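You operate a simulated robot arm through the tools that you are given. There is no shell and no other tool.

Carry out the task below with a simulated two-armed robot. There is one attempt and no reset: what you move stays moved.

JOB
Carry the deep grey tray with both arms and set it on the top of the left side table.

It is judged by the outcome, as a careful person would: the job done as asked, and still so three seconds after it is handed in. It fails if anything else is knocked over, pushed out of place, dropped, spilled or broken.

ROBOT AND FRAMES
Two 7-joint arms with two-finger parallel grippers on one trunk, on a base that moves. Base frame: it is fixed to the floor where the robot stands at the start and does not move with it; the origin is under the middle of the robot, x ahead of it, y to its left, z up. Units: cm, degrees, N and s.
The left shoulder is at the start at [-10.9, 11.9, 72.9], the right one opposite. With the tool pointing down near the work surface each hand reaches from about 14 to 58 cm from the robot's upright axis, wherever it stands, measured 20 degrees to its own side. Places, roughly: deep grey tray [-275, -100, 50]; top of the left side table [-20, -130, 80]. Payload 3.43 kg a hand.
The TCP of each hand is the grasp point between the finger pads, 3 cm short of the fingertips. In the tool frame z runs along the fingers and y along their closing line. The gripper opens to 9.4 cm. The fingers are 2.8 cm wide and 1 cm thick; the gripper's body (5 by 9.6 cm) begins 5.5 cm behind the TCP.
Orientation is told as [roll, pitch, yaw] about the base's x, y, z axes, in that order, counted from this pose: with the fingers straight down and closing along the base's y, the tool's x points along the base's -x, its y along +y and its z along -z.

CONTROLS
- The arms move only by the tool drive_tool. It takes "left_moves", "right_moves" or both (then of equal length, played together; a hand with none holds still); each is a list of rows, each a list of 6 numbers: the shift along the tool's x, y, z in units of 25 mm (1.0 is 25 mm), then the turn, a rotation vector about the tool's x, y, z in units of 8 degrees (1.0 is 8 degrees). In form: [[x, y, z, wx, wy, wz], ...]. A call has 1 to 20 rows; each row shifts and turns the commanded pose from where the row before left it, along the tool's axes as they then stand. "left_hand" and "right_hand" are, for a hand that has rows, the closure, from 0 (fully open) to 1 (shut), set as the call begins (left out, the last holds). A call with a number of a shift or a turn outside -1 to 1 is refused whole. Each row takes 0.2 s and may step no farther than 5 cm and 8.6 degrees from the row before; otherwise, or with a gripper value out of range, the whole call is refused. A pose out of reach is approached as far as the arm can. The call stops where the force on the tool passes 40 N (or 10 N more than at its start, if that is more) or the arm is blocked; 0.2 s more then pass. The fingers move at their own pace (about 15.3 cm/s each) and stop on an object; they squeeze with about 36 N. The grip force told is the motor's: it shows also when the fingers shut on nothing. Time passes only in rows, and 0.2 s behind the last, so rows that do not move let the fingers close. The reply holds the time, the measured pose of the TCP, the force on the tool along the base axes, the opening and the grip force, in the units named above and with some noise, with the torque about the TCP (base axes, N m) and any sound that the robot's microphone picked up.
- Cameras (640 x 400 px; columns grow to the right, rows downward): "scene" is now at [3.04, -3.22, 143.38]; the picture's right is [-0.44, -0.90, 0.00], its down [-0.68, 0.33, -0.65] and it looks along [0.59, -0.28, -0.76] (base axes); focal length 221 px, centre (320, 200). "left" rides on the left gripper at [7.6, -1.4, -10.2] in its tool frame; the picture's right is [0.18, 0.98, 0.00], its down [-0.75, 0.14, -0.64] and it looks along [-0.63, 0.12, 0.77] (tool axes); focal length 243 px, centre (320, 200). "right" rides on the right gripper at [7.6, 1.4, -10.3] in its tool frame; the picture's right is [-0.18, 0.98, 0.00], its down [-0.75, -0.14, -0.64] and it looks along [-0.63, -0.12, 0.77] (tool axes); focal length 243 px, centre (320, 200). There is no depth. A picture from a camera that has moved, and an enlarged one, comes with that camera's place and axes in the base frame and with its lens.
- grab_frame(camera): a new picture of that camera. The clock stands still meanwhile.
- move_column(by): moves the trunk up (or, below 0, down) by that many cm; the arms and the scene camera ride with it, the base frame stays. It gives what a move gives, with no picture.
- base_move(legs): drives the robot by 1 to 6 legs, each [ahead, left, turn to the left] in cm, cm and degrees, along the robot's own axes; the way and the turn of a leg run together, so that a leg with both is an arc; at most 150 cm and 180 degrees a leg. The arms and the cameras ride along, it lands a little off, and it stops where it bumps. It gives what a move gives.
- turn_head(pan, tilt): turns the head with the scene camera to pan (to the left, within 143 degrees either way) and tilt (down, from -29 to 69), counted from straight ahead of the robot (the tilt from the chest, where the trunk bows). It gives what a move gives.
- close_up(camera, box): a new picture of the part [left, top, right, bottom] of that camera's present view, enlarged. The clock stands still meanwhile.
- close_job(): hands the job in; it is judged then, once.

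Places have to be worked out from the pictures, the camera data and where the tool is seen. Open the grippers and draw the arms clear of the work before you hand the job in, unless the task says otherwise.

The tools are called after ">>>" by a JSON object that holds its "fn" and its "kwargs". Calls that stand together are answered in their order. drive_tool: Moves the arms, as the interface text tells. Its arguments: {"type":"object","properties":{"left_moves":{"type":"array"},"left_hand":{"type":"number"},"right_moves":{"type":"array"},"right_hand":{"type":"number"}},"required":[]} The other tools are called the same way: move_column (by) moves the trunk up or down; base_move (legs) drives the base; turn_head (pan, tilt) turns the head that bears the scene camera; grab_frame (camera) takes a picture; close_up (camera, box) takes an enlarged picture of a part of a camera's view; close_job () hands the job in.

At the start:

```text
clock: 0.0
left_position: [39.23, 17.68, 79.6]
left_ee_rot: [0.0, 0.0, 0.0]
left_wrist_force: [0.1, -0.5, -0.6]
left_torque: [0.0, -0.02, -0.02]
left_grip_width: 9.38
left_finger_force: 0.1
right_position: [33.73, -13.44, 74.63]
right_ee_rot: [0.0, 0.0, 0.1]
right_wrist_force: [-0.6, 0.4, -0.7]
right_torque: [-0.04, 0.0, -0.02]
right_grip_width: 9.39
right_finger_force: 0.0
trunk travel left (down, up): [-15.0, 18.5]
robot x, y, heading: [0.27, 0.03, -0.1]
head pan, tilt (commanded): [-25.9, 49.4]
```

scene: 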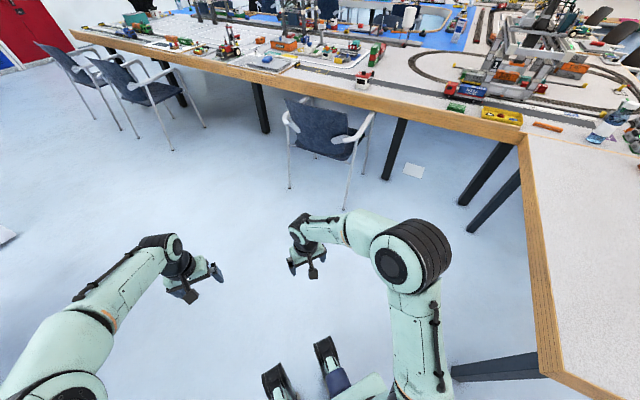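
right: 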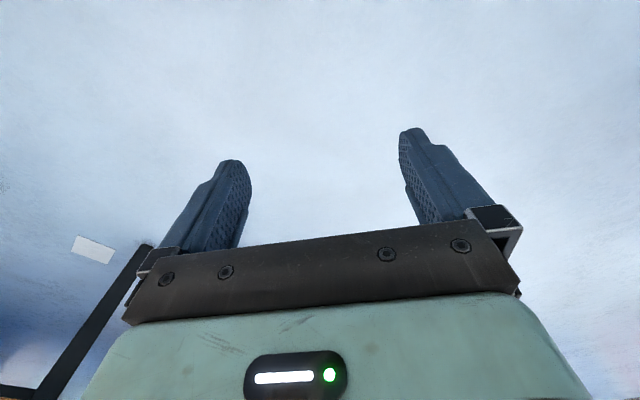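
left: 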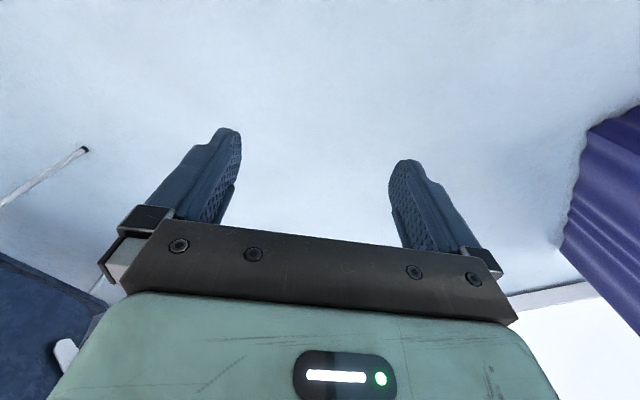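

The opening picture shows the workshop tables ahead and to the right. The tray should be behind me, so I turn the head to look around before driving.

>>> {"fn": "turn_head", "kwargs": {"pan": -100, "tilt": 25}}

>>> {"fn": "grab_frame", "kwargs": {"camera": "scene"}}

>>> {"fn": "turn_head", "kwargs": {"pan": -143, "tilt": 20}}

>>> {"fn": "grab_frame", "kwargs": {"camera": "scene"}}

>>> {"fn": "turn_head", "kwargs": {"pan": 143, "tilt": 20}}

>>> {"fn": "grab_frame", "kwargs": {"camera": "scene"}}

>>> {"fn": "turn_head", "kwargs": {"pan": 60, "tilt": 25}}

>>> {"fn": "grab_frame", "kwargs": {"camera": "scene"}}

```text
clock: 1.5
left_position: [39.2, 17.65, 79.57]
left_ee_rot: [0.0, 0.0, 0.0]
left_wrist_force: [0.3, -0.4, -0.6]
left_torque: [-0.01, 0.0, 0.01]
left_grip_width: 9.4
left_finger_force: 0.2
right_position: [33.8, -13.6, 74.54]
right_ee_rot: [0.0, 0.0, 0.1]
right_wrist_force: [1.3, -0.9, -0.5]
right_torque: [0.0, 0.03, 0.02]
right_grip_width: 9.4
right_finger_force: 0.1
trunk travel left (down, up): [-15.0, 18.5]
robot x, y, heading: [0.31, 0.06, 0.1]
head pan, tilt (commanded): [-100.0, 25.0]
```

```text
taken
camera scene: at [-5.54, -8.91, 147.05], right [-0.98, 0.17, 0.0], down [0.07, 0.42, -0.91], along [-0.16, -0.89, -0.42], focal length 221 px, centre (320, 200)
```

scene: 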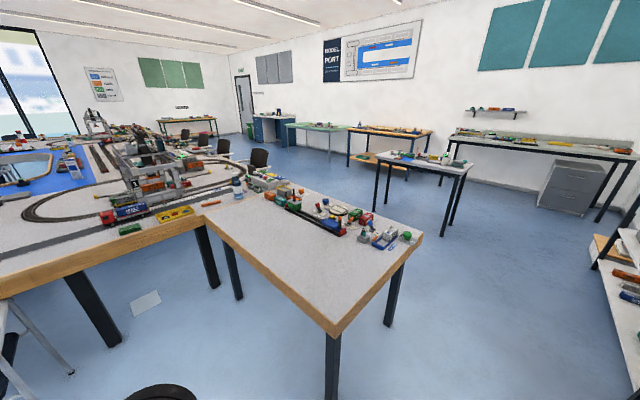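

```text
clock: 2.6
left_position: [39.15, 17.59, 79.54]
left_ee_rot: [0.0, 0.0, 0.0]
left_wrist_force: [0.0, 0.0, -0.3]
left_torque: [0.02, -0.01, -0.01]
left_grip_width: 9.38
left_finger_force: 0.0
right_position: [33.65, -13.65, 74.44]
right_ee_rot: [0.1, 0.0, -0.1]
right_wrist_force: [0.3, -0.9, -0.3]
right_torque: [-0.04, 0.03, -0.03]
right_grip_width: 9.42
right_finger_force: 0.0
trunk travel left (down, up): [-15.0, 18.5]
robot x, y, heading: [-0.2, -0.11, -0.0]
head pan, tilt (commanded): [-143.0, 20.0]
```

```text
taken
camera scene: at [-11.38, -5.45, 147.86], right [-0.6, 0.8, 0.0], down [0.27, 0.21, -0.94], along [-0.75, -0.57, -0.34], focal length 221 px, centre (320, 200)
```

scene: 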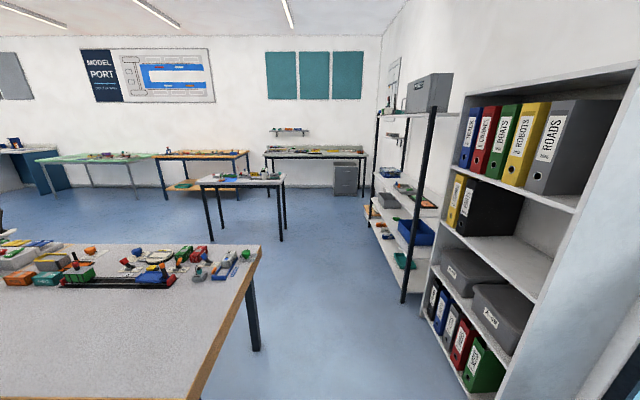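

```text
clock: 6.5
left_position: [39.21, 17.57, 79.48]
left_ee_rot: [0.0, 0.1, -0.1]
left_wrist_force: [0.0, 0.2, 0.2]
left_torque: [0.03, -0.01, 0.0]
left_grip_width: 9.42
left_finger_force: 0.0
right_position: [33.81, -13.61, 74.52]
right_ee_rot: [0.0, 0.0, -0.1]
right_wrist_force: [0.8, 0.0, 0.0]
right_torque: [-0.01, -0.01, 0.02]
right_grip_width: 9.41
right_finger_force: 0.1
trunk travel left (down, up): [-15.0, 18.5]
robot x, y, heading: [-0.25, 0.27, 0.1]
head pan, tilt (commanded): [143.0, 20.0]
```

```text
taken
camera scene: at [-11.38, 5.77, 147.86], right [0.6, 0.8, 0.0], down [0.27, -0.21, -0.94], along [-0.75, 0.57, -0.34], focal length 221 px, centre (320, 200)
```

scene: 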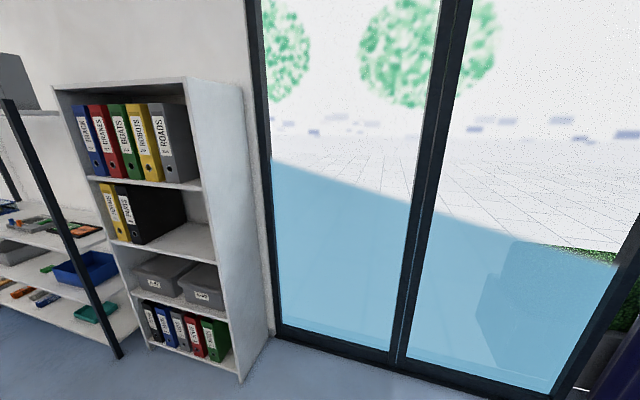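

```text
clock: 8.1
left_position: [39.27, 17.77, 79.47]
left_ee_rot: [-0.1, 0.0, 0.0]
left_wrist_force: [1.0, -1.0, 0.6]
left_torque: [0.02, 0.0, 0.01]
left_grip_width: 9.39
left_finger_force: 0.1
right_position: [33.68, -13.54, 74.56]
right_ee_rot: [0.0, 0.1, 0.0]
right_wrist_force: [0.8, -0.4, -0.9]
right_torque: [0.02, 0.03, 0.01]
right_grip_width: 9.4
right_finger_force: 0.1
trunk travel left (down, up): [-15.0, 18.5]
robot x, y, heading: [0.24, -0.18, -0.1]
head pan, tilt (commanded): [60.0, 25.0]
```

```text
taken
camera scene: at [0.65, 8.14, 147.05], right [0.87, -0.5, 0.0], down [-0.21, -0.37, -0.91], along [0.45, 0.79, -0.42], focal length 221 px, centre (320, 200)
```

scene: 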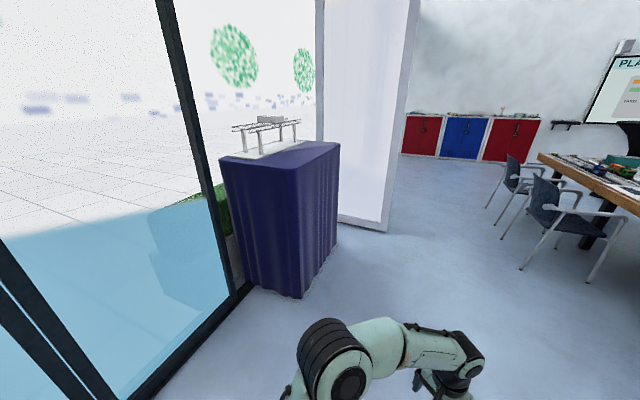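

The tray's given place projects onto the metal shelving unit at about (384,201) in the second picture. The table's given place lands on the wooden-edged table to my right. I'll enlarge both.

>>> {"fn": "turn_head", "kwargs": {"pan": -143, "tilt": 20}}

>>> {"fn": "close_up", "kwargs": {"camera": "scene", "box": [340, 60, 500, 310]}}

>>> {"fn": "turn_head", "kwargs": {"pan": -95, "tilt": 45}}

>>> {"fn": "grab_frame", "kwargs": {"camera": "scene"}}

```text
clock: 11.0
left_position: [39.19, 17.66, 79.7]
left_ee_rot: [-0.1, 0.0, -0.1]
left_wrist_force: [-1.1, 0.3, -0.6]
left_torque: [-0.01, -0.02, -0.01]
left_grip_width: 9.39
left_finger_force: 0.0
right_position: [33.74, -13.64, 74.49]
right_ee_rot: [0.0, 0.0, -0.1]
right_wrist_force: [0.7, -0.1, -0.2]
right_torque: [-0.02, 0.01, 0.0]
right_grip_width: 9.39
right_finger_force: 0.0
trunk travel left (down, up): [-15.0, 18.5]
robot x, y, heading: [-0.01, 0.03, -0.0]
head pan, tilt (commanded): [-143.0, 20.0]
```

```text
1.60 times, centred on (420, 185) of scene
camera zoom: at [-11.38, -5.45, 147.86], right [-0.6, 0.8, 0.0], down [0.27, 0.21, -0.94], along [-0.75, -0.57, -0.34], focal length 354 px, centre (160, 224)
```

zoom: 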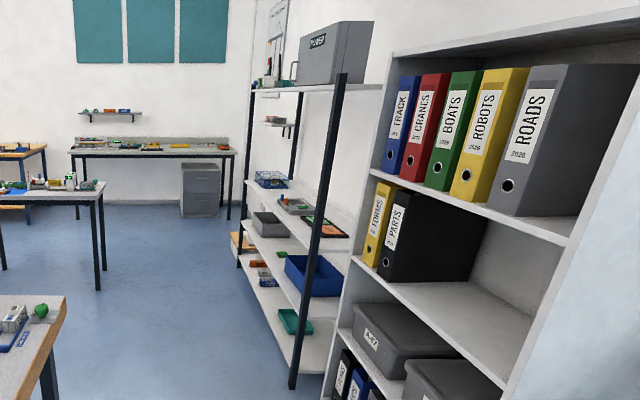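

```text
clock: 12.2
left_position: [39.18, 17.64, 79.57]
left_ee_rot: [0.0, 0.0, 0.0]
left_wrist_force: [-0.4, 0.3, -0.4]
left_torque: [-0.02, -0.05, -0.01]
left_grip_width: 9.42
left_finger_force: 0.1
right_position: [33.78, -13.46, 74.48]
right_ee_rot: [-0.1, 0.0, 0.0]
right_wrist_force: [-0.4, -0.8, -0.3]
right_torque: [0.02, -0.01, 0.01]
right_grip_width: 9.4
right_finger_force: 0.1
trunk travel left (down, up): [-15.0, 18.5]
robot x, y, heading: [0.14, 0.11, 0.1]
head pan, tilt (commanded): [-95.0, 45.0]
```

```text
taken
camera scene: at [-4.66, -7.94, 143.99], right [-1.0, 0.09, 0.0], down [0.06, 0.7, -0.71], along [-0.06, -0.7, -0.71], focal length 221 px, centre (320, 200)
```

scene: 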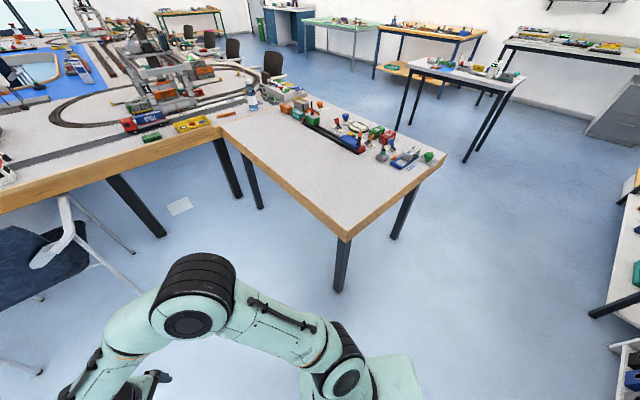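

In the enlargement the grey tray sits on the second-lowest or middle shelf of the metal rack. I judge the rack's front to run from about (-291,-127) to (-174,-38), at a heading of about 37°. The side table's near corner is at about (-17,-51), with its edges at the same room angle. I'll back away from the table toward the windows, then turn to face along the aisle.

>>> {"fn": "base_move", "kwargs": {"legs": [[-18, 24, 0], [0, 0, -143]]}}

>>> {"fn": "turn_head", "kwargs": {"pan": 0, "tilt": 25}}

>>> {"fn": "grab_frame", "kwargs": {"camera": "scene"}}

```text
clock: 20.8
left_position: [-37.84, -13.04, 79.65]
left_ee_rot: [0.0, 0.0, -142.6]
left_wrist_force: [-0.4, -0.4, 0.0]
left_torque: [0.02, 0.03, 0.0]
left_grip_width: 9.38
left_finger_force: 0.1
right_position: [-52.49, 14.93, 74.65]
right_ee_rot: [0.0, 0.0, -142.6]
right_wrist_force: [0.6, 0.6, -0.5]
right_torque: [-0.03, 0.01, 0.01]
right_grip_width: 9.4
right_finger_force: 0.1
trunk travel left (down, up): [-15.0, 18.5]
robot x, y, heading: [-17.58, 24.51, -142.4]
head pan, tilt (commanded): [-95.0, 45.0]
```

```text
clock: 22.5
left_position: [-37.91, -13.11, 79.44]
left_ee_rot: [0.0, 0.0, -142.7]
left_wrist_force: [0.5, 0.3, -0.3]
left_torque: [-0.01, 0.03, 0.01]
left_grip_width: 9.41
left_finger_force: 0.1
right_position: [-52.47, 14.98, 74.52]
right_ee_rot: [0.0, 0.1, -142.6]
right_wrist_force: [-0.4, 0.5, -0.8]
right_torque: [0.01, 0.01, 0.0]
right_grip_width: 9.42
right_finger_force: 0.2
trunk travel left (down, up): [-15.0, 18.5]
robot x, y, heading: [-17.48, 24.68, -142.6]
head pan, tilt (commanded): [0.0, 25.0]
```

```text
taken
camera scene: at [-22.27, 21.46, 147.05], right [-0.61, 0.79, 0.0], down [0.34, 0.26, -0.91], along [-0.72, -0.55, -0.42], focal length 221 px, centre (320, 200)
```

scene: 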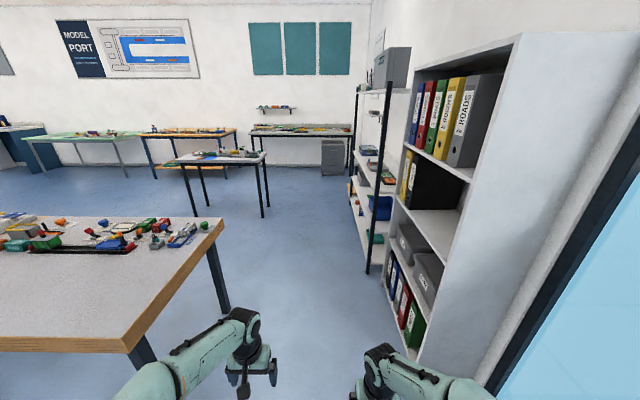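

The aisle is clear: the bookcase and rack fronts are about 45–55 cm to my right and the table end about 55 cm to my left. I drive straight along it.

>>> {"fn": "base_move", "kwargs": {"legs": [[130, 0, 0]]}}

>>> {"fn": "turn_head", "kwargs": {"pan": -40, "tilt": 35}}

>>> {"fn": "grab_frame", "kwargs": {"camera": "scene"}}

```text
clock: 28.9
left_position: [-141.05, -87.88, 79.52]
left_ee_rot: [0.1, 0.0, -144.4]
left_wrist_force: [0.3, -1.5, -0.2]
left_torque: [0.01, -0.01, 0.0]
left_grip_width: 9.4
left_finger_force: 0.1
right_position: [-154.8, -59.44, 74.51]
right_ee_rot: [0.0, 0.0, -144.4]
right_wrist_force: [0.2, -1.0, 0.5]
right_torque: [-0.01, 0.01, -0.01]
right_grip_width: 9.4
right_finger_force: 0.0
trunk travel left (down, up): [-15.0, 18.5]
robot x, y, heading: [-119.28, -50.52, -144.4]
head pan, tilt (commanded): [0.0, 25.0]
```

```text
clock: 30.0
left_position: [-140.97, -87.87, 79.61]
left_ee_rot: [0.0, -0.1, -144.3]
left_wrist_force: [-0.5, 0.4, 0.2]
left_torque: [0.01, -0.02, -0.01]
left_grip_width: 9.4
left_finger_force: 0.0
right_position: [-154.73, -59.46, 74.53]
right_ee_rot: [0.1, 0.0, -144.3]
right_wrist_force: [0.0, -0.4, 0.0]
right_torque: [-0.01, -0.03, -0.01]
right_grip_width: 9.38
right_finger_force: 0.1
trunk travel left (down, up): [-15.0, 18.5]
robot x, y, heading: [-119.29, -51.1, -144.3]
head pan, tilt (commanded): [-40.0, 35.0]
```

```text
taken
camera scene: at [-125.6, -47.86, 145.47], right [0.07, 1.0, 0.0], down [0.57, -0.04, -0.82], along [-0.82, 0.06, -0.57], focal length 221 px, centre (320, 200)
```

scene: 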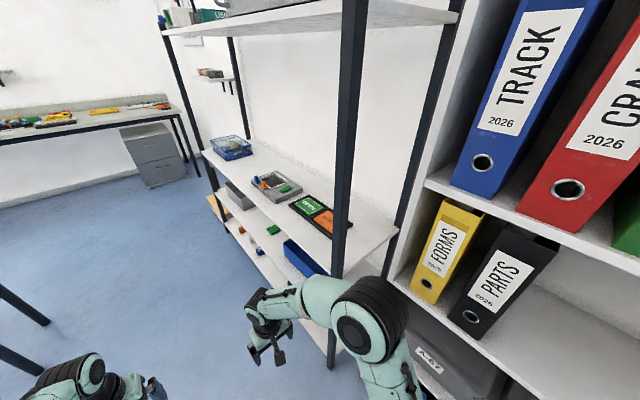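

The right elbow looks close to the rack's front post. I shift about 12 cm left first, straighten up, then continue along the rack.

>>> {"fn": "base_move", "kwargs": {"legs": [[0, 14, 1.5], [100, 0, 0]]}}

>>> {"fn": "turn_head", "kwargs": {"pan": -70, "tilt": 45}}

>>> {"fn": "grab_frame", "kwargs": {"camera": "scene"}}

```text
clock: 36.6
left_position: [-210.35, -160.51, 79.4]
left_ee_rot: [0.0, 0.0, -142.1]
left_wrist_force: [0.4, 0.5, 0.3]
left_torque: [0.0, -0.01, 0.02]
left_grip_width: 9.38
left_finger_force: 0.0
right_position: [-225.12, -132.4, 74.45]
right_ee_rot: [-0.1, 0.0, -142.1]
right_wrist_force: [-0.4, -0.5, 0.0]
right_torque: [-0.01, 0.0, 0.0]
right_grip_width: 9.4
right_finger_force: 0.0
trunk travel left (down, up): [-15.0, 18.5]
robot x, y, heading: [-189.95, -122.29, -142.4]
head pan, tilt (commanded): [-40.0, 35.0]
```

```text
clock: 37.6
left_position: [-210.3, -160.33, 79.6]
left_ee_rot: [0.0, 0.0, -142.3]
left_wrist_force: [-0.8, 0.7, 0.4]
left_torque: [0.02, 0.0, -0.02]
left_grip_width: 9.4
left_finger_force: 0.0
right_position: [-225.07, -132.33, 74.59]
right_ee_rot: [0.1, 0.0, -142.2]
right_wrist_force: [0.0, 0.1, 0.8]
right_torque: [0.0, 0.04, -0.01]
right_grip_width: 9.41
right_finger_force: 0.1
trunk travel left (down, up): [-15.0, 18.5]
robot x, y, heading: [-190.0, -122.3, -142.2]
head pan, tilt (commanded): [-70.0, 45.0]
```

```text
taken
camera scene: at [-194.49, -115.76, 143.99], right [0.53, 0.85, 0.0], down [0.6, -0.38, -0.71], along [-0.6, 0.38, -0.71], focal length 221 px, centre (320, 200)
```

scene: 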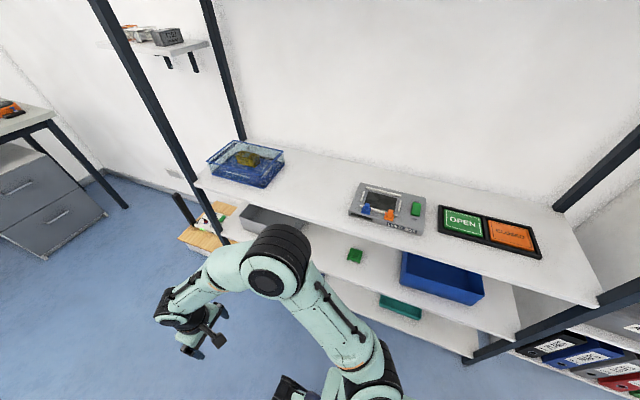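

The grey tray shows at (270,220) under the upper shelf, near (-275,-97,50). I move along and away from the rack, then turn right to face it squarely.

>>> {"fn": "base_move", "kwargs": {"legs": [[53, 18, 0], [0, 0, -90.4]]}}

>>> {"fn": "turn_head", "kwargs": {"pan": 0, "tilt": 45}}

>>> {"fn": "grab_frame", "kwargs": {"camera": "scene"}}

>>> {"fn": "grab_frame", "kwargs": {"camera": "left"}}

>>> {"fn": "grab_frame", "kwargs": {"camera": "right"}}

```text
clock: 44.5
left_position: [-260.9, -151.76, 79.53]
left_ee_rot: [0.0, 0.1, 131.4]
left_wrist_force: [0.1, 0.1, 0.4]
left_torque: [0.01, -0.07, 0.0]
left_grip_width: 9.39
left_finger_force: 0.1
right_position: [-233.93, -135.07, 74.55]
right_ee_rot: [-0.1, 0.1, 131.6]
right_wrist_force: [0.0, -1.0, -0.5]
right_torque: [0.01, 0.02, 0.02]
right_grip_width: 9.4
right_finger_force: 0.1
trunk travel left (down, up): [-15.0, 18.5]
robot x, y, heading: [-221.82, -169.2, 131.6]
head pan, tilt (commanded): [-70.0, 45.0]
```

```text
clock: 45.9
left_position: [-260.82, -151.74, 79.55]
left_ee_rot: [0.0, 0.0, 131.6]
left_wrist_force: [-0.4, -0.3, 0.1]
left_torque: [-0.01, 0.0, -0.04]
left_grip_width: 9.39
left_finger_force: 0.0
right_position: [-233.95, -135.23, 74.48]
right_ee_rot: [0.0, 0.0, 131.6]
right_wrist_force: [-0.7, 0.4, 0.4]
right_torque: [0.03, 0.01, 0.01]
right_grip_width: 9.36
right_finger_force: 0.0
trunk travel left (down, up): [-15.0, 18.5]
robot x, y, heading: [-221.57, -169.64, 131.8]
head pan, tilt (commanded): [0.0, 45.0]
```

```text
taken
camera scene: at [-225.04, -165.87, 143.99], right [0.75, 0.66, 0.0], down [0.47, -0.53, -0.71], along [-0.47, 0.53, -0.71], focal length 221 px, centre (320, 200)
```

scene: 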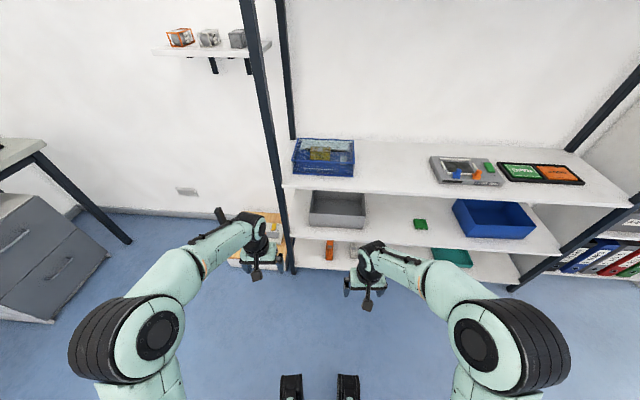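

```text
taken
camera left: at [-254.84, -156.58, 89.68], right [-0.61, -0.79, 0.0], down [-0.6, 0.47, 0.64], along [-0.51, 0.39, -0.77], focal length 243 px, centre (320, 200)
```

left: 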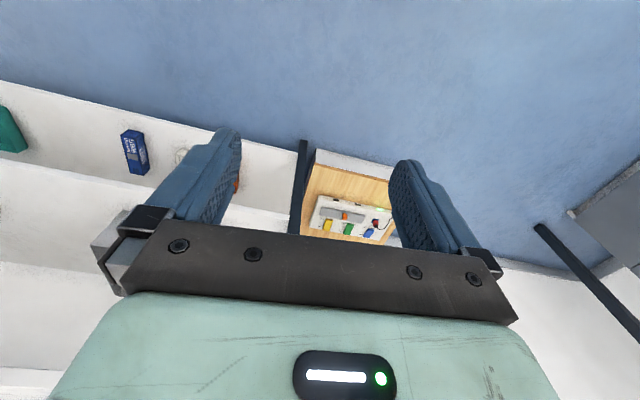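

```text
taken
camera right: at [-230.04, -141.89, 84.71], right [-0.86, -0.51, 0.0], down [-0.39, 0.66, 0.64], along [-0.33, 0.55, -0.77], focal length 243 px, centre (320, 200)
```

right: 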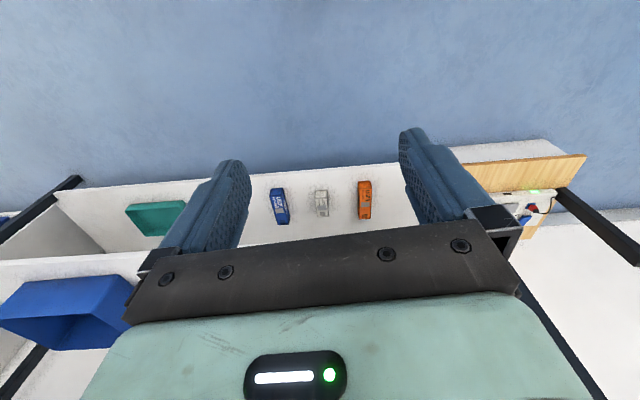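

The robot now faces the rack, and the grey tray is ahead at about (337,209). I'll enlarge it for its geometry.

>>> {"fn": "close_up", "kwargs": {"camera": "scene", "box": [260, 120, 420, 280]}}

>>> {"fn": "close_up", "kwargs": {"camera": "scene", "box": [270, 170, 390, 250]}}

```text
2.50 times, centred on (340, 200) of scene
camera zoom: at [-225.04, -165.87, 143.99], right [0.75, 0.66, 0.0], down [0.47, -0.53, -0.71], along [-0.47, 0.53, -0.71], focal length 553 px, centre (270, 200)
```

zoom: 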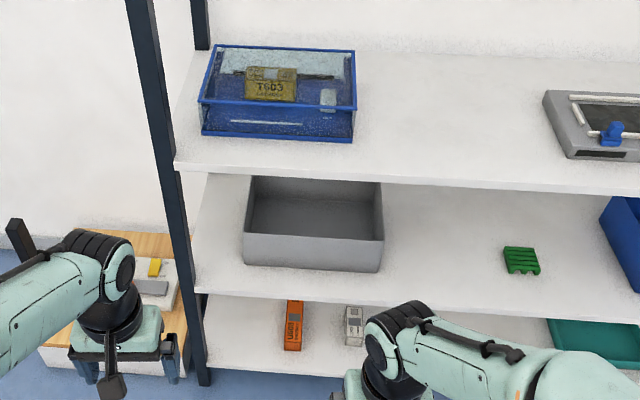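

```text
5.00 times, centred on (330, 210) of scene
camera zoom: at [-225.04, -165.87, 143.99], right [0.75, 0.66, 0.0], down [0.47, -0.53, -0.71], along [-0.47, 0.53, -0.71], focal length 1105 px, centre (270, 150)
```

zoom: 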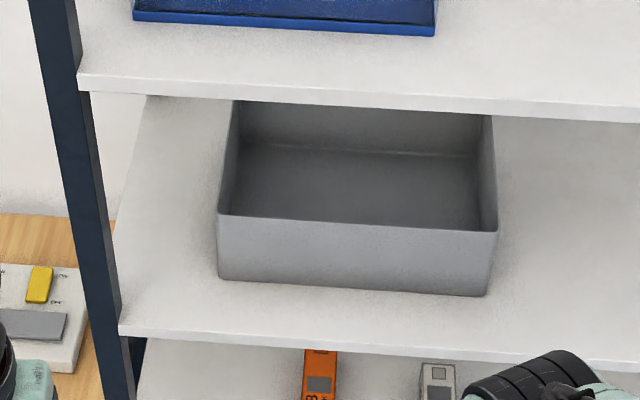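

The tray is an open box with vertical walls. Its front is parallel to the shelf edge, which sits about 4.5° off square to my heading. I square up, then take zooms at two trunk heights to get depth.

>>> {"fn": "base_move", "kwargs": {"legs": [[0, 0, -4.5]]}}

>>> {"fn": "close_up", "kwargs": {"camera": "scene", "box": [260, 160, 400, 248]}}

>>> {"fn": "move_column", "kwargs": {"by": -14.5}}

>>> {"fn": "turn_head", "kwargs": {"pan": 0, "tilt": 40}}

>>> {"fn": "grab_frame", "kwargs": {"camera": "scene"}}

```text
clock: 46.8
left_position: [-259.32, -148.71, 79.62]
left_ee_rot: [0.1, 0.0, 127.1]
left_wrist_force: [-0.8, 0.5, -0.1]
left_torque: [-0.01, -0.02, -0.01]
left_grip_width: 9.41
left_finger_force: 0.0
right_position: [-231.22, -134.34, 74.54]
right_ee_rot: [0.0, 0.0, 127.0]
right_wrist_force: [0.0, -0.2, -0.6]
right_torque: [-0.01, -0.01, 0.01]
right_grip_width: 9.44
right_finger_force: 0.1
trunk travel left (down, up): [-15.0, 18.5]
robot x, y, heading: [-221.94, -169.29, 127.1]
head pan, tilt (commanded): [0.0, 45.0]
```

```text
4.55 times, centred on (330, 204) of scene
camera zoom: at [-224.78, -165.65, 143.99], right [0.8, 0.6, 0.0], down [0.43, -0.56, -0.71], along [-0.43, 0.56, -0.71], focal length 1005 px, centre (274, 182)
```

zoom: 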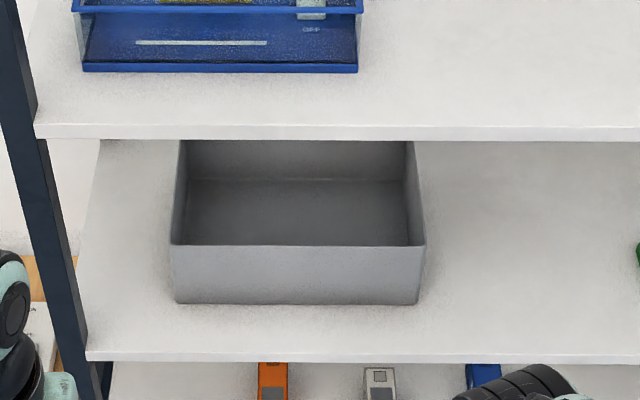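

```text
clock: 48.5
left_position: [-259.33, -148.9, 65.1]
left_ee_rot: [0.0, 0.0, 127.0]
left_wrist_force: [-0.5, -0.3, 0.9]
left_torque: [-0.01, 0.01, 0.0]
left_grip_width: 9.41
left_finger_force: 0.1
right_position: [-231.27, -134.3, 60.07]
right_ee_rot: [0.0, -0.2, 127.0]
right_wrist_force: [-0.9, 0.4, -0.9]
right_torque: [-0.02, 0.01, -0.01]
right_grip_width: 9.41
right_finger_force: 0.0
trunk travel left (down, up): [-0.5, 33.0]
robot x, y, heading: [-221.66, -169.29, 127.1]
head pan, tilt (commanded): [0.0, 45.0]
```

```text
clock: 49.1
left_position: [-259.27, -148.82, 65.03]
left_ee_rot: [0.0, -0.1, 126.9]
left_wrist_force: [-0.4, -0.6, 0.7]
left_torque: [-0.03, 0.01, -0.02]
left_grip_width: 9.4
left_finger_force: 0.1
right_position: [-231.08, -134.27, 60.05]
right_ee_rot: [-0.1, -0.1, 127.0]
right_wrist_force: [0.1, -0.2, -0.1]
right_torque: [-0.02, 0.01, 0.0]
right_grip_width: 9.41
right_finger_force: 0.0
trunk travel left (down, up): [-0.5, 33.0]
robot x, y, heading: [-221.63, -169.41, 127.2]
head pan, tilt (commanded): [0.0, 40.0]
```

```text
taken
camera scene: at [-227.47, -162.07, 129.77], right [0.8, 0.6, 0.0], down [0.39, -0.51, -0.77], along [-0.46, 0.61, -0.64], focal length 221 px, centre (320, 200)
```

scene: 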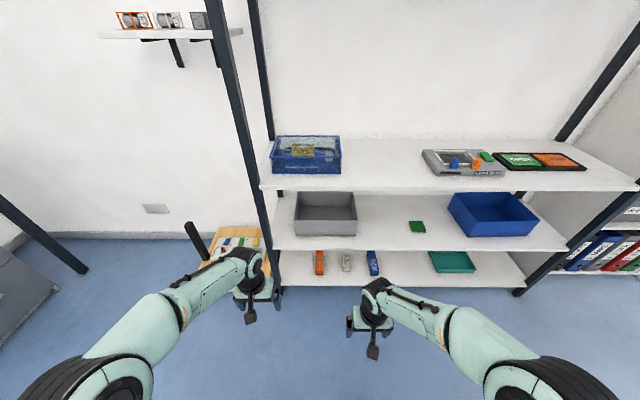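

The stereo pair needs the lower view enlarged on the tray.

>>> {"fn": "close_up", "kwargs": {"camera": "scene", "box": [255, 165, 395, 253]}}

>>> {"fn": "close_up", "kwargs": {"camera": "scene", "box": [225, 120, 465, 270]}}

```text
4.55 times, centred on (325, 209) of scene
camera zoom: at [-227.47, -162.07, 129.77], right [0.8, 0.6, 0.0], down [0.39, -0.51, -0.77], along [-0.46, 0.61, -0.64], focal length 1005 px, centre (297, 159)
```

zoom: 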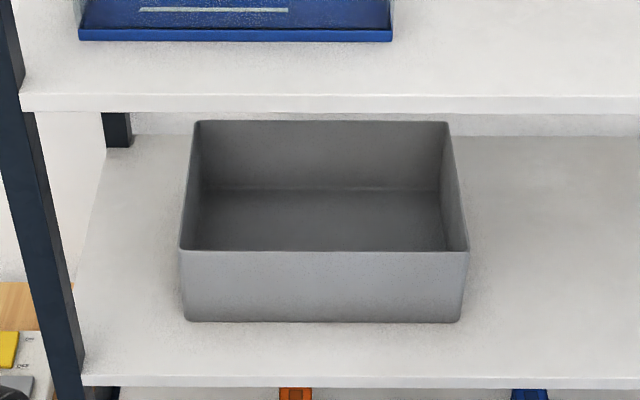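

```text
2.67 times, centred on (345, 195) of scene
camera zoom: at [-227.47, -162.07, 129.77], right [0.8, 0.6, 0.0], down [0.39, -0.51, -0.77], along [-0.46, 0.61, -0.64], focal length 589 px, centre (253, 213)
```

zoom: 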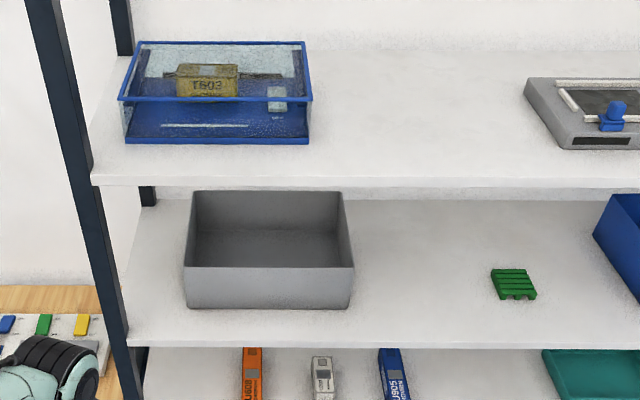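

From the two views I judge the tray to be about 30 wide, 22 deep and 11 high, with its bottom at z≈44.5 and its rim at z≈55.7. It sits 7.5 cm in from the shelf edge, and the shelf above has its underside at z≈79. Now I'll look at how the grippers and their camera mounts are built.

>>> {"fn": "turn_head", "kwargs": {"pan": 0, "tilt": 60}}

>>> {"fn": "close_up", "kwargs": {"camera": "scene", "box": [180, 120, 460, 300]}}

>>> {"fn": "grab_frame", "kwargs": {"camera": "left"}}

```text
clock: 50.0
left_position: [-259.32, -148.68, 65.03]
left_ee_rot: [0.0, 0.0, 127.0]
left_wrist_force: [-0.1, 0.2, 0.4]
left_torque: [0.01, 0.02, 0.02]
left_grip_width: 9.39
left_finger_force: 0.0
right_position: [-231.21, -134.34, 60.02]
right_ee_rot: [0.0, 0.0, 127.0]
right_wrist_force: [0.7, 0.8, 0.0]
right_torque: [-0.03, -0.01, 0.01]
right_grip_width: 9.41
right_finger_force: 0.1
trunk travel left (down, up): [-0.5, 33.0]
robot x, y, heading: [-221.31, -169.32, 126.8]
head pan, tilt (commanded): [0.0, 60.0]
```

```text
2.22 times, centred on (320, 210) of scene
camera zoom: at [-226.36, -163.53, 127.1], right [0.8, 0.6, 0.0], down [0.52, -0.69, -0.5], along [-0.3, 0.4, -0.87], focal length 491 px, centre (320, 178)
```

zoom: 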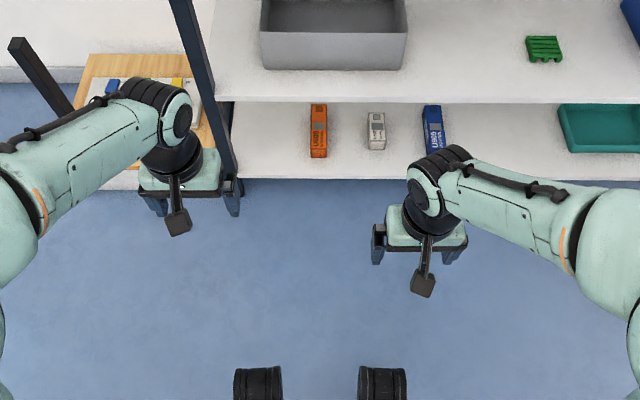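

```text
taken
camera left: at [-253.72, -154.01, 75.18], right [-0.67, -0.74, 0.0], down [-0.57, 0.52, 0.64], along [-0.47, 0.43, -0.77], focal length 243 px, centre (320, 200)
```

left: 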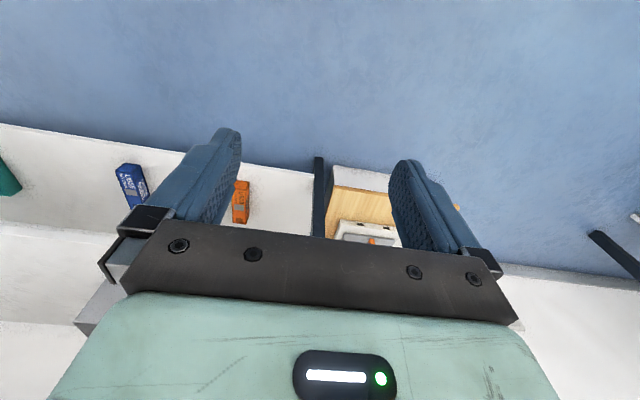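

The hand cameras are real blocks on stalks at the tool's +x side, so I'll plan the grasp around them. I intend to straddle each side wall with the fingers pitched about 42° below horizontal, going in along the tool axis. First, still well back from the rack, I bring both hands to symmetric pre-grasp poses and pitch them forward by 48°.

>>> {"fn": "drive_tool", "kwargs": {"left_moves": [[-0.55, -0.22, 0.18, 0, 0, 0], [-0.55, -0.22, 0.18, 0, 0, 0], [-0.55, -0.22, 0.18, 0, 0, 0], [-0.55, -0.22, 0.18, 0, 0, 0], [-0.55, -0.22, 0.18, 0, 0, 0], [0, 0, 0, 0, -1, 0], [0, 0, 0, 0, -1, 0], [0, 0, 0, 0, -1, 0], [0, 0, 0, 0, -1, 0], [0, 0, 0, 0, -1, 0], [0, 0, 0, 0, -1, 0]], "right_moves": [[-0.98, -0.13, -0.22, 0, 0, 0], [-0.98, -0.13, -0.22, 0, 0, 0], [-0.98, -0.13, -0.22, 0, 0, 0], [-0.98, -0.13, -0.22, 0, 0, 0], [-0.98, -0.13, -0.22, 0, 0, 0], [0, 0, 0, 0, -1, 0], [0, 0, 0, 0, -1, 0], [0, 0, 0, 0, -1, 0], [0, 0, 0, 0, -1, 0], [0, 0, 0, 0, -1, 0], [0, 0, 0, 0, -1, 0]], "left_hand": 0, "right_hand": 0}}

>>> {"fn": "turn_head", "kwargs": {"pan": 0, "tilt": 45}}

>>> {"fn": "grab_frame", "kwargs": {"camera": "scene"}}

>>> {"fn": "grab_frame", "kwargs": {"camera": "left"}}

>>> {"fn": "grab_frame", "kwargs": {"camera": "right"}}

```text
clock: 52.4
left_position: [-262.01, -142.15, 62.64]
left_ee_rot: [2.6, -41.2, 126.9]
left_wrist_force: [-0.1, -0.3, 0.6]
left_torque: [-0.02, 0.04, 0.01]
left_grip_width: 9.4
left_finger_force: 0.0
left hand out of reach, approached as far as the arm can: row 10, 11
right_position: [-237.39, -123.86, 62.75]
right_ee_rot: [0.3, -48.0, 126.8]
right_wrist_force: [-0.1, 0.6, 0.4]
right_torque: [0.03, -0.01, -0.01]
right_grip_width: 9.41
right_finger_force: 0.1
right hand out of reach, approached as far as the arm can: row 10
trunk travel left (down, up): [-0.5, 33.0]
robot x, y, heading: [-221.79, -169.66, 126.9]
head pan, tilt (commanded): [0.0, 60.0]
```

```text
clock: 53.1
left_position: [-262.15, -142.16, 62.6]
left_ee_rot: [2.7, -41.2, 126.8]
left_wrist_force: [-0.5, -0.2, 0.0]
left_torque: [0.05, -0.02, -0.01]
left_grip_width: 9.42
left_finger_force: 0.1
right_position: [-237.27, -123.68, 62.74]
right_ee_rot: [0.2, -47.8, 126.9]
right_wrist_force: [1.0, 0.5, -0.2]
right_torque: [0.0, -0.02, 0.03]
right_grip_width: 9.4
right_finger_force: 0.1
trunk travel left (down, up): [-0.5, 33.0]
robot x, y, heading: [-221.65, -169.59, 127.2]
head pan, tilt (commanded): [0.0, 45.0]
```

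```text
taken
camera scene: at [-227.24, -162.37, 129.04], right [0.8, 0.6, 0.0], down [0.43, -0.57, -0.71], along [-0.43, 0.56, -0.71], focal length 221 px, centre (320, 200)
```

scene: 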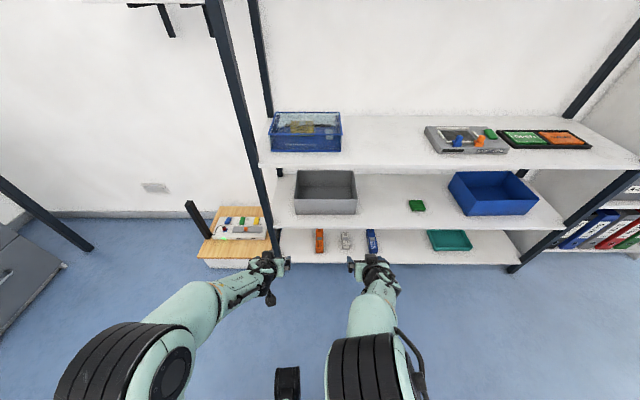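

```text
taken
camera left: at [-253.23, -150.96, 65.16], right [-0.68, -0.72, -0.09], down [-0.17, 0.05, 0.98], along [-0.71, 0.69, -0.16], focal length 243 px, centre (320, 200)
```

left: 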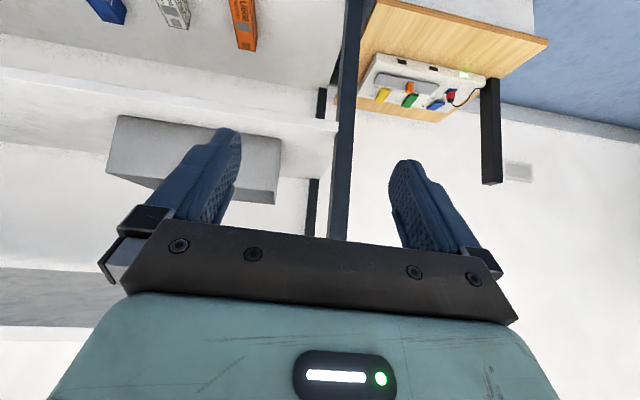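

```text
taken
camera right: at [-230.87, -134.77, 63.93], right [-0.86, -0.49, 0.14], down [0.1, 0.11, 0.99], along [-0.5, 0.86, -0.05], focal length 243 px, centre (320, 200)
```

right: 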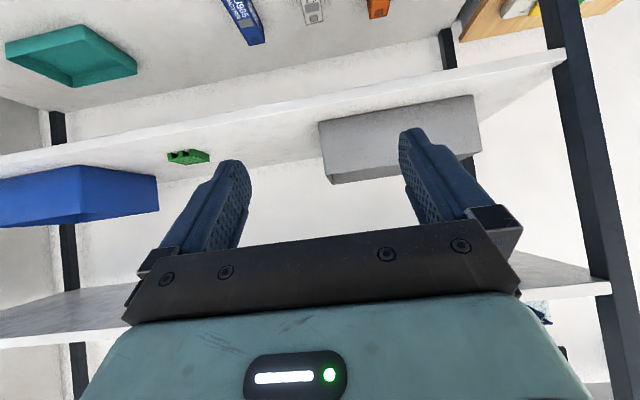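

The right hand reached 42° below horizontal, but the left stopped at about 49° with a slight roll because it hit a limit. I dry-run the insertion stroke (12 cm along the tool axis) here in free air to see whether both arms can reach the final pose.

>>> {"fn": "drive_tool", "kwargs": {"left_moves": [[0, 0, 0.96, 0, 0, 0], [0, 0, 0.96, 0, 0, 0], [0, 0, 0.96, 0, 0, 0], [0, 0, 0.96, 0, 0, 0], [0, 0, 0.96, 0, 0, 0]], "right_moves": [[0, 0, 0.96, 0, 0, 0], [0, 0, 0.96, 0, 0, 0], [0, 0, 0.96, 0, 0, 0], [0, 0, 0.96, 0, 0, 0], [0, 0, 0.96, 0, 0, 0]]}}

>>> {"fn": "grab_frame", "kwargs": {"camera": "scene"}}

```text
clock: 54.4
left_position: [-267.34, -136.13, 53.55]
left_ee_rot: [2.7, -41.2, 126.9]
left_wrist_force: [-0.8, 0.6, 0.5]
left_torque: [-0.01, -0.02, -0.01]
left_grip_width: 9.42
left_finger_force: 0.1
right_position: [-242.68, -116.2, 54.76]
right_ee_rot: [0.0, -48.0, 126.9]
right_wrist_force: [-0.7, 0.1, -0.3]
right_torque: [-0.03, 0.0, 0.01]
right_grip_width: 9.39
right_finger_force: 0.1
trunk travel left (down, up): [-0.5, 33.0]
robot x, y, heading: [-221.43, -169.39, 127.1]
head pan, tilt (commanded): [0.0, 45.0]
```

```text
taken
camera scene: at [-227.26, -162.34, 129.04], right [0.8, 0.6, 0.0], down [0.43, -0.56, -0.71], along [-0.43, 0.56, -0.71], focal length 221 px, centre (320, 200)
```

scene: 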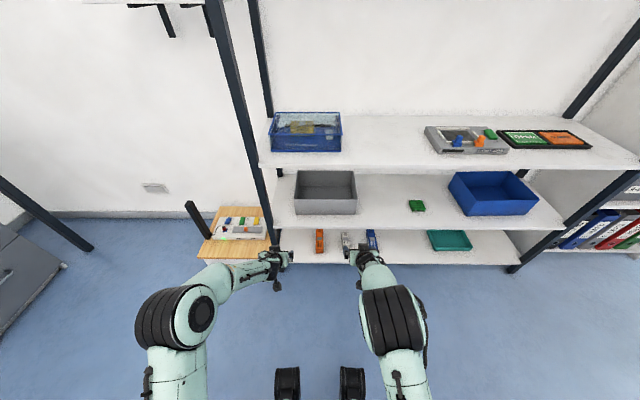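

Both arms reach the final depth. I try to complete the left hand's pitch and remove its roll in this extended pose.

>>> {"fn": "drive_tool", "kwargs": {"left_moves": [[0, 0, 0, 0.17, -0.42, 0], [0, 0, 0, 0.17, -0.43, 0], [0, 0, 0, 0, 0, 0]]}}

```text
clock: 55.1
left_position: [-267.28, -136.12, 53.58]
left_ee_rot: [0.1, -48.0, 126.6]
left_wrist_force: [-0.6, -0.4, 0.5]
left_torque: [0.0, -0.02, -0.01]
left_grip_width: 9.42
left_finger_force: 0.0
right_position: [-242.78, -116.3, 54.81]
right_ee_rot: [-0.1, -48.1, 127.0]
right_wrist_force: [0.4, 0.3, -0.2]
right_torque: [0.01, -0.02, 0.0]
right_grip_width: 9.42
right_finger_force: 0.0
trunk travel left (down, up): [-0.5, 33.0]
robot x, y, heading: [-221.57, -169.54, 126.8]
head pan, tilt (commanded): [0.0, 45.0]
```

Both hands now hold a 48° pitch with no roll. I correct the left hand's small offset, then retract both along the tool axis and watch whether the left hits its limit again.

>>> {"fn": "drive_tool", "kwargs": {"left_moves": [[-0.59, -0.56, 0, 0, 0, 0], [0, 0, -0.96, 0, 0, 0], [0, 0, -0.96, 0, 0, 0], [0, 0, -0.96, 0, 0, 0], [0, 0, -0.96, 0, 0, 0], [0, 0, -0.96, 0, 0, 0]], "right_moves": [[0, 0, 0, 0, 0, 0], [0, 0, -0.96, 0, 0, 0], [0, 0, -0.96, 0, 0, 0], [0, 0, -0.96, 0, 0, 0], [0, 0, -0.96, 0, 0, 0], [0, 0, -0.96, 0, 0, 0]]}}

>>> {"fn": "grab_frame", "kwargs": {"camera": "scene"}}

```text
clock: 56.5
left_position: [-261.66, -141.8, 62.82]
left_ee_rot: [0.2, -48.0, 126.6]
left_wrist_force: [0.1, 0.5, -0.9]
left_torque: [-0.01, 0.02, 0.02]
left_grip_width: 9.36
left_finger_force: 0.0
right_position: [-237.36, -123.54, 62.78]
right_ee_rot: [0.0, -48.0, 127.0]
right_wrist_force: [-0.5, -1.1, 0.5]
right_torque: [0.0, -0.02, 0.03]
right_grip_width: 9.41
right_finger_force: 0.1
trunk travel left (down, up): [-0.5, 33.0]
robot x, y, heading: [-221.66, -169.41, 126.9]
head pan, tilt (commanded): [0.0, 45.0]
```

```text
taken
camera scene: at [-227.22, -162.39, 129.05], right [0.8, 0.6, 0.0], down [0.43, -0.56, -0.71], along [-0.43, 0.56, -0.71], focal length 221 px, centre (320, 200)
```

scene: 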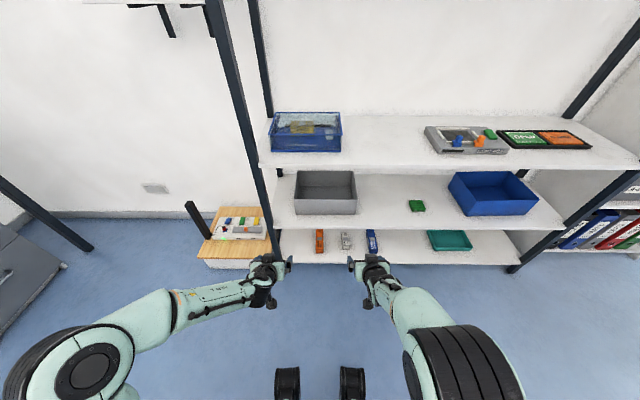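

Both hands are at pre-grasp pose and 30.4 cm apart, which matches the tray's width. I drive 25 cm of the 35.5 cm approach, shifting 2.6 cm right to centre on the tray, then check.

>>> {"fn": "base_move", "kwargs": {"legs": [[25, -2.6, 0]]}}

>>> {"fn": "grab_frame", "kwargs": {"camera": "scene"}}

>>> {"fn": "grab_frame", "kwargs": {"camera": "left"}}

>>> {"fn": "grab_frame", "kwargs": {"camera": "right"}}

```text
clock: 58.4
left_position: [-274.89, -120.21, 62.82]
left_ee_rot: [0.2, -48.0, 126.5]
left_wrist_force: [-0.3, 0.1, -0.5]
left_torque: [-0.01, -0.01, -0.03]
left_grip_width: 9.4
left_finger_force: 0.0
right_position: [-250.39, -101.85, 62.63]
right_ee_rot: [0.0, -48.0, 127.1]
right_wrist_force: [-0.7, 0.5, -0.8]
right_torque: [-0.01, 0.01, 0.01]
right_grip_width: 9.4
right_finger_force: 0.1
trunk travel left (down, up): [-0.5, 33.0]
robot x, y, heading: [-235.06, -147.63, 127.2]
head pan, tilt (commanded): [0.0, 45.0]
```

```text
taken
camera scene: at [-240.25, -140.76, 129.04], right [0.8, 0.6, 0.0], down [0.43, -0.56, -0.71], along [-0.43, 0.56, -0.71], focal length 221 px, centre (320, 200)
```

scene: 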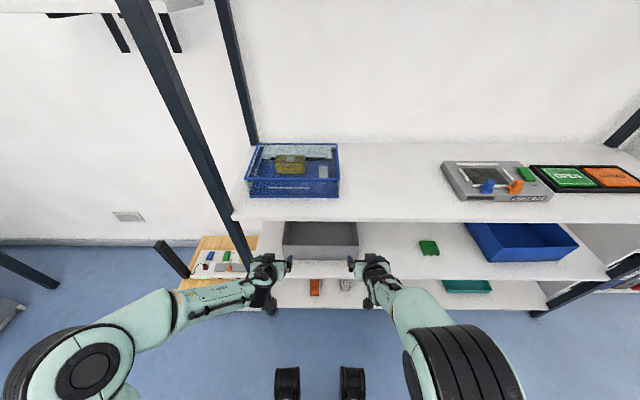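

```text
taken
camera left: at [-266.04, -129.56, 63.86], right [-0.71, -0.69, -0.13], down [-0.13, -0.06, 0.99], along [-0.69, 0.72, -0.04], focal length 243 px, centre (320, 200)
```

left: 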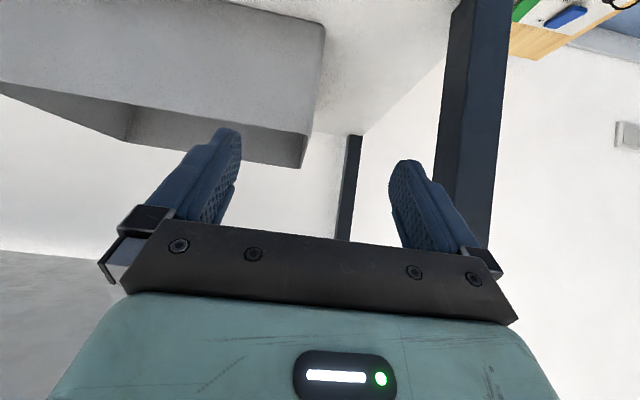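

```text
taken
camera right: at [-243.96, -112.93, 63.87], right [-0.86, -0.49, 0.14], down [0.1, 0.11, 0.99], along [-0.5, 0.86, -0.04], focal length 243 px, centre (320, 200)
```

right: 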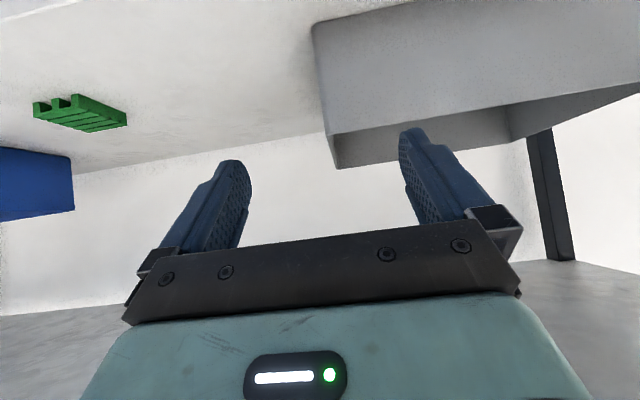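

The views match my estimate. The tray's left wall is at lateral -291.3 against my left TCP at -291.8, and the right wall at -261.3 against -261.15. I'll zoom in on the corners for accuracy.

>>> {"fn": "close_up", "kwargs": {"camera": "left", "box": [240, 60, 360, 180]}}

>>> {"fn": "close_up", "kwargs": {"camera": "right", "box": [290, 60, 410, 180]}}

>>> {"fn": "close_up", "kwargs": {"camera": "scene", "box": [230, 190, 430, 310]}}

```text
3.33 times, centred on (300, 120) of left
camera zoom: at [-266.04, -129.56, 63.86], right [-0.71, -0.69, -0.13], down [-0.13, -0.06, 0.99], along [-0.69, 0.72, -0.04], focal length 809 px, centre (387, 467)
```

zoom: 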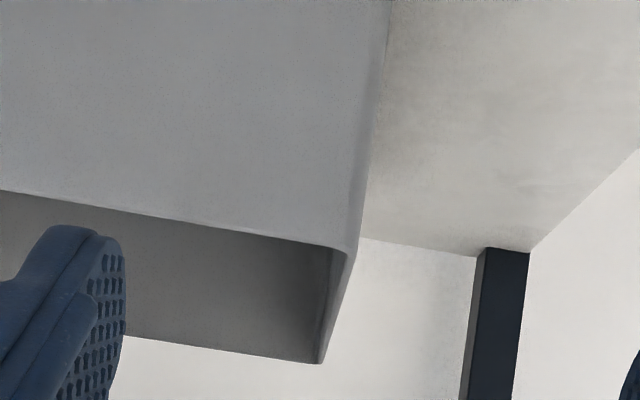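

```text
3.33 times, centred on (350, 120) of right
camera zoom: at [-243.96, -112.93, 63.87], right [-0.86, -0.49, 0.14], down [0.1, 0.11, 0.99], along [-0.5, 0.86, -0.04], focal length 809 px, centre (220, 467)
```

zoom: 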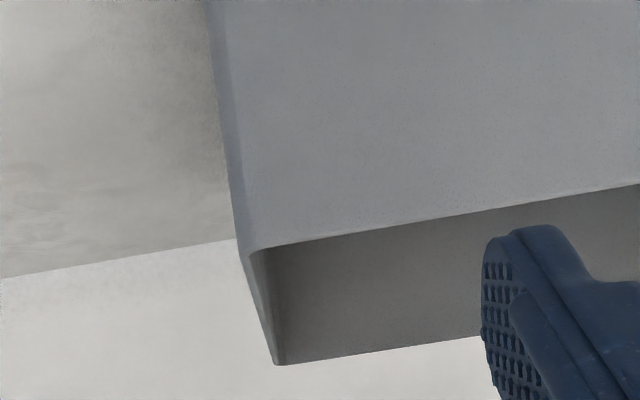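

```text
3.20 times, centred on (330, 250) of scene
camera zoom: at [-240.25, -140.76, 129.04], right [0.8, 0.6, 0.0], down [0.43, -0.56, -0.71], along [-0.43, 0.56, -0.71], focal length 707 px, centre (288, 40)
```

zoom: 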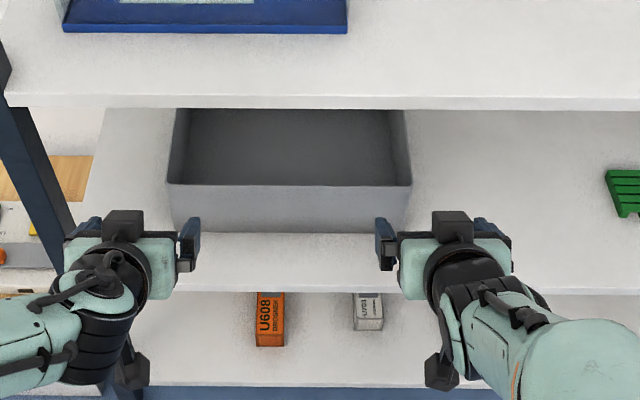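

The tray rim is at z≈56.4, with its front at forward coordinate ≈81. The left forearm slants out to the left and could come near the rack's front post at full reach. I back off and re-pose so the robot stands about 8 cm further right while the hands stay lined up with the tray.

>>> {"fn": "base_move", "kwargs": {"legs": [[-15, -8, 0]]}}

>>> {"fn": "drive_tool", "kwargs": {"left_moves": [[0, 0.8, 0, 0, 0, 0], [0, 0.8, 0, 0, 0, 0], [0, 0.8, 0, 0, 0, 0], [0, 0.6, 0, 0, 0, 0]], "right_moves": [[0, 0.8, 0, 0, 0, 0], [0, 0.8, 0, 0, 0, 0], [0, 0.8, 0, 0, 0, 0], [0, 0.8, 0, 0, 0, 0]]}}

>>> {"fn": "grab_frame", "kwargs": {"camera": "scene"}}

```text
clock: 59.9
left_position: [-259.07, -128.05, 62.92]
left_ee_rot: [0.2, -48.0, 126.9]
left_wrist_force: [0.4, -0.3, 0.0]
left_torque: [0.02, -0.01, 0.01]
left_grip_width: 9.4
left_finger_force: 0.0
right_position: [-234.66, -109.59, 62.78]
right_ee_rot: [0.0, -48.1, 127.2]
right_wrist_force: [-0.3, 0.7, 0.2]
right_torque: [0.0, 0.02, 0.04]
right_grip_width: 9.4
right_finger_force: 0.0
trunk travel left (down, up): [-0.5, 33.0]
robot x, y, heading: [-218.77, -155.51, 127.3]
head pan, tilt (commanded): [0.0, 45.0]
```

```text
clock: 60.9
left_position: [-265.05, -132.56, 62.57]
left_ee_rot: [0.0, -48.0, 126.8]
left_wrist_force: [-0.5, -0.2, 0.8]
left_torque: [0.0, -0.01, 0.01]
left_grip_width: 9.4
left_finger_force: 0.0
right_position: [-240.97, -114.86, 62.73]
right_ee_rot: [0.0, -48.0, 127.2]
right_wrist_force: [0.1, -0.2, -0.6]
right_torque: [0.0, 0.0, -0.01]
right_grip_width: 9.4
right_finger_force: 0.1
trunk travel left (down, up): [-0.5, 33.0]
robot x, y, heading: [-218.63, -155.81, 127.0]
head pan, tilt (commanded): [0.0, 45.0]
```

```text
taken
camera scene: at [-224.46, -148.54, 129.04], right [0.8, 0.6, 0.0], down [0.43, -0.56, -0.71], along [-0.43, 0.56, -0.71], focal length 221 px, centre (320, 200)
```

scene: 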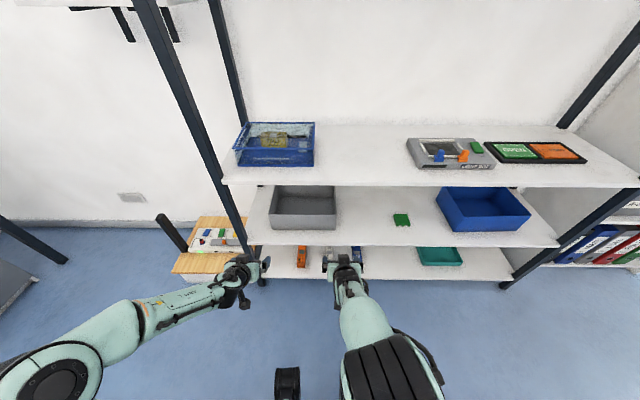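

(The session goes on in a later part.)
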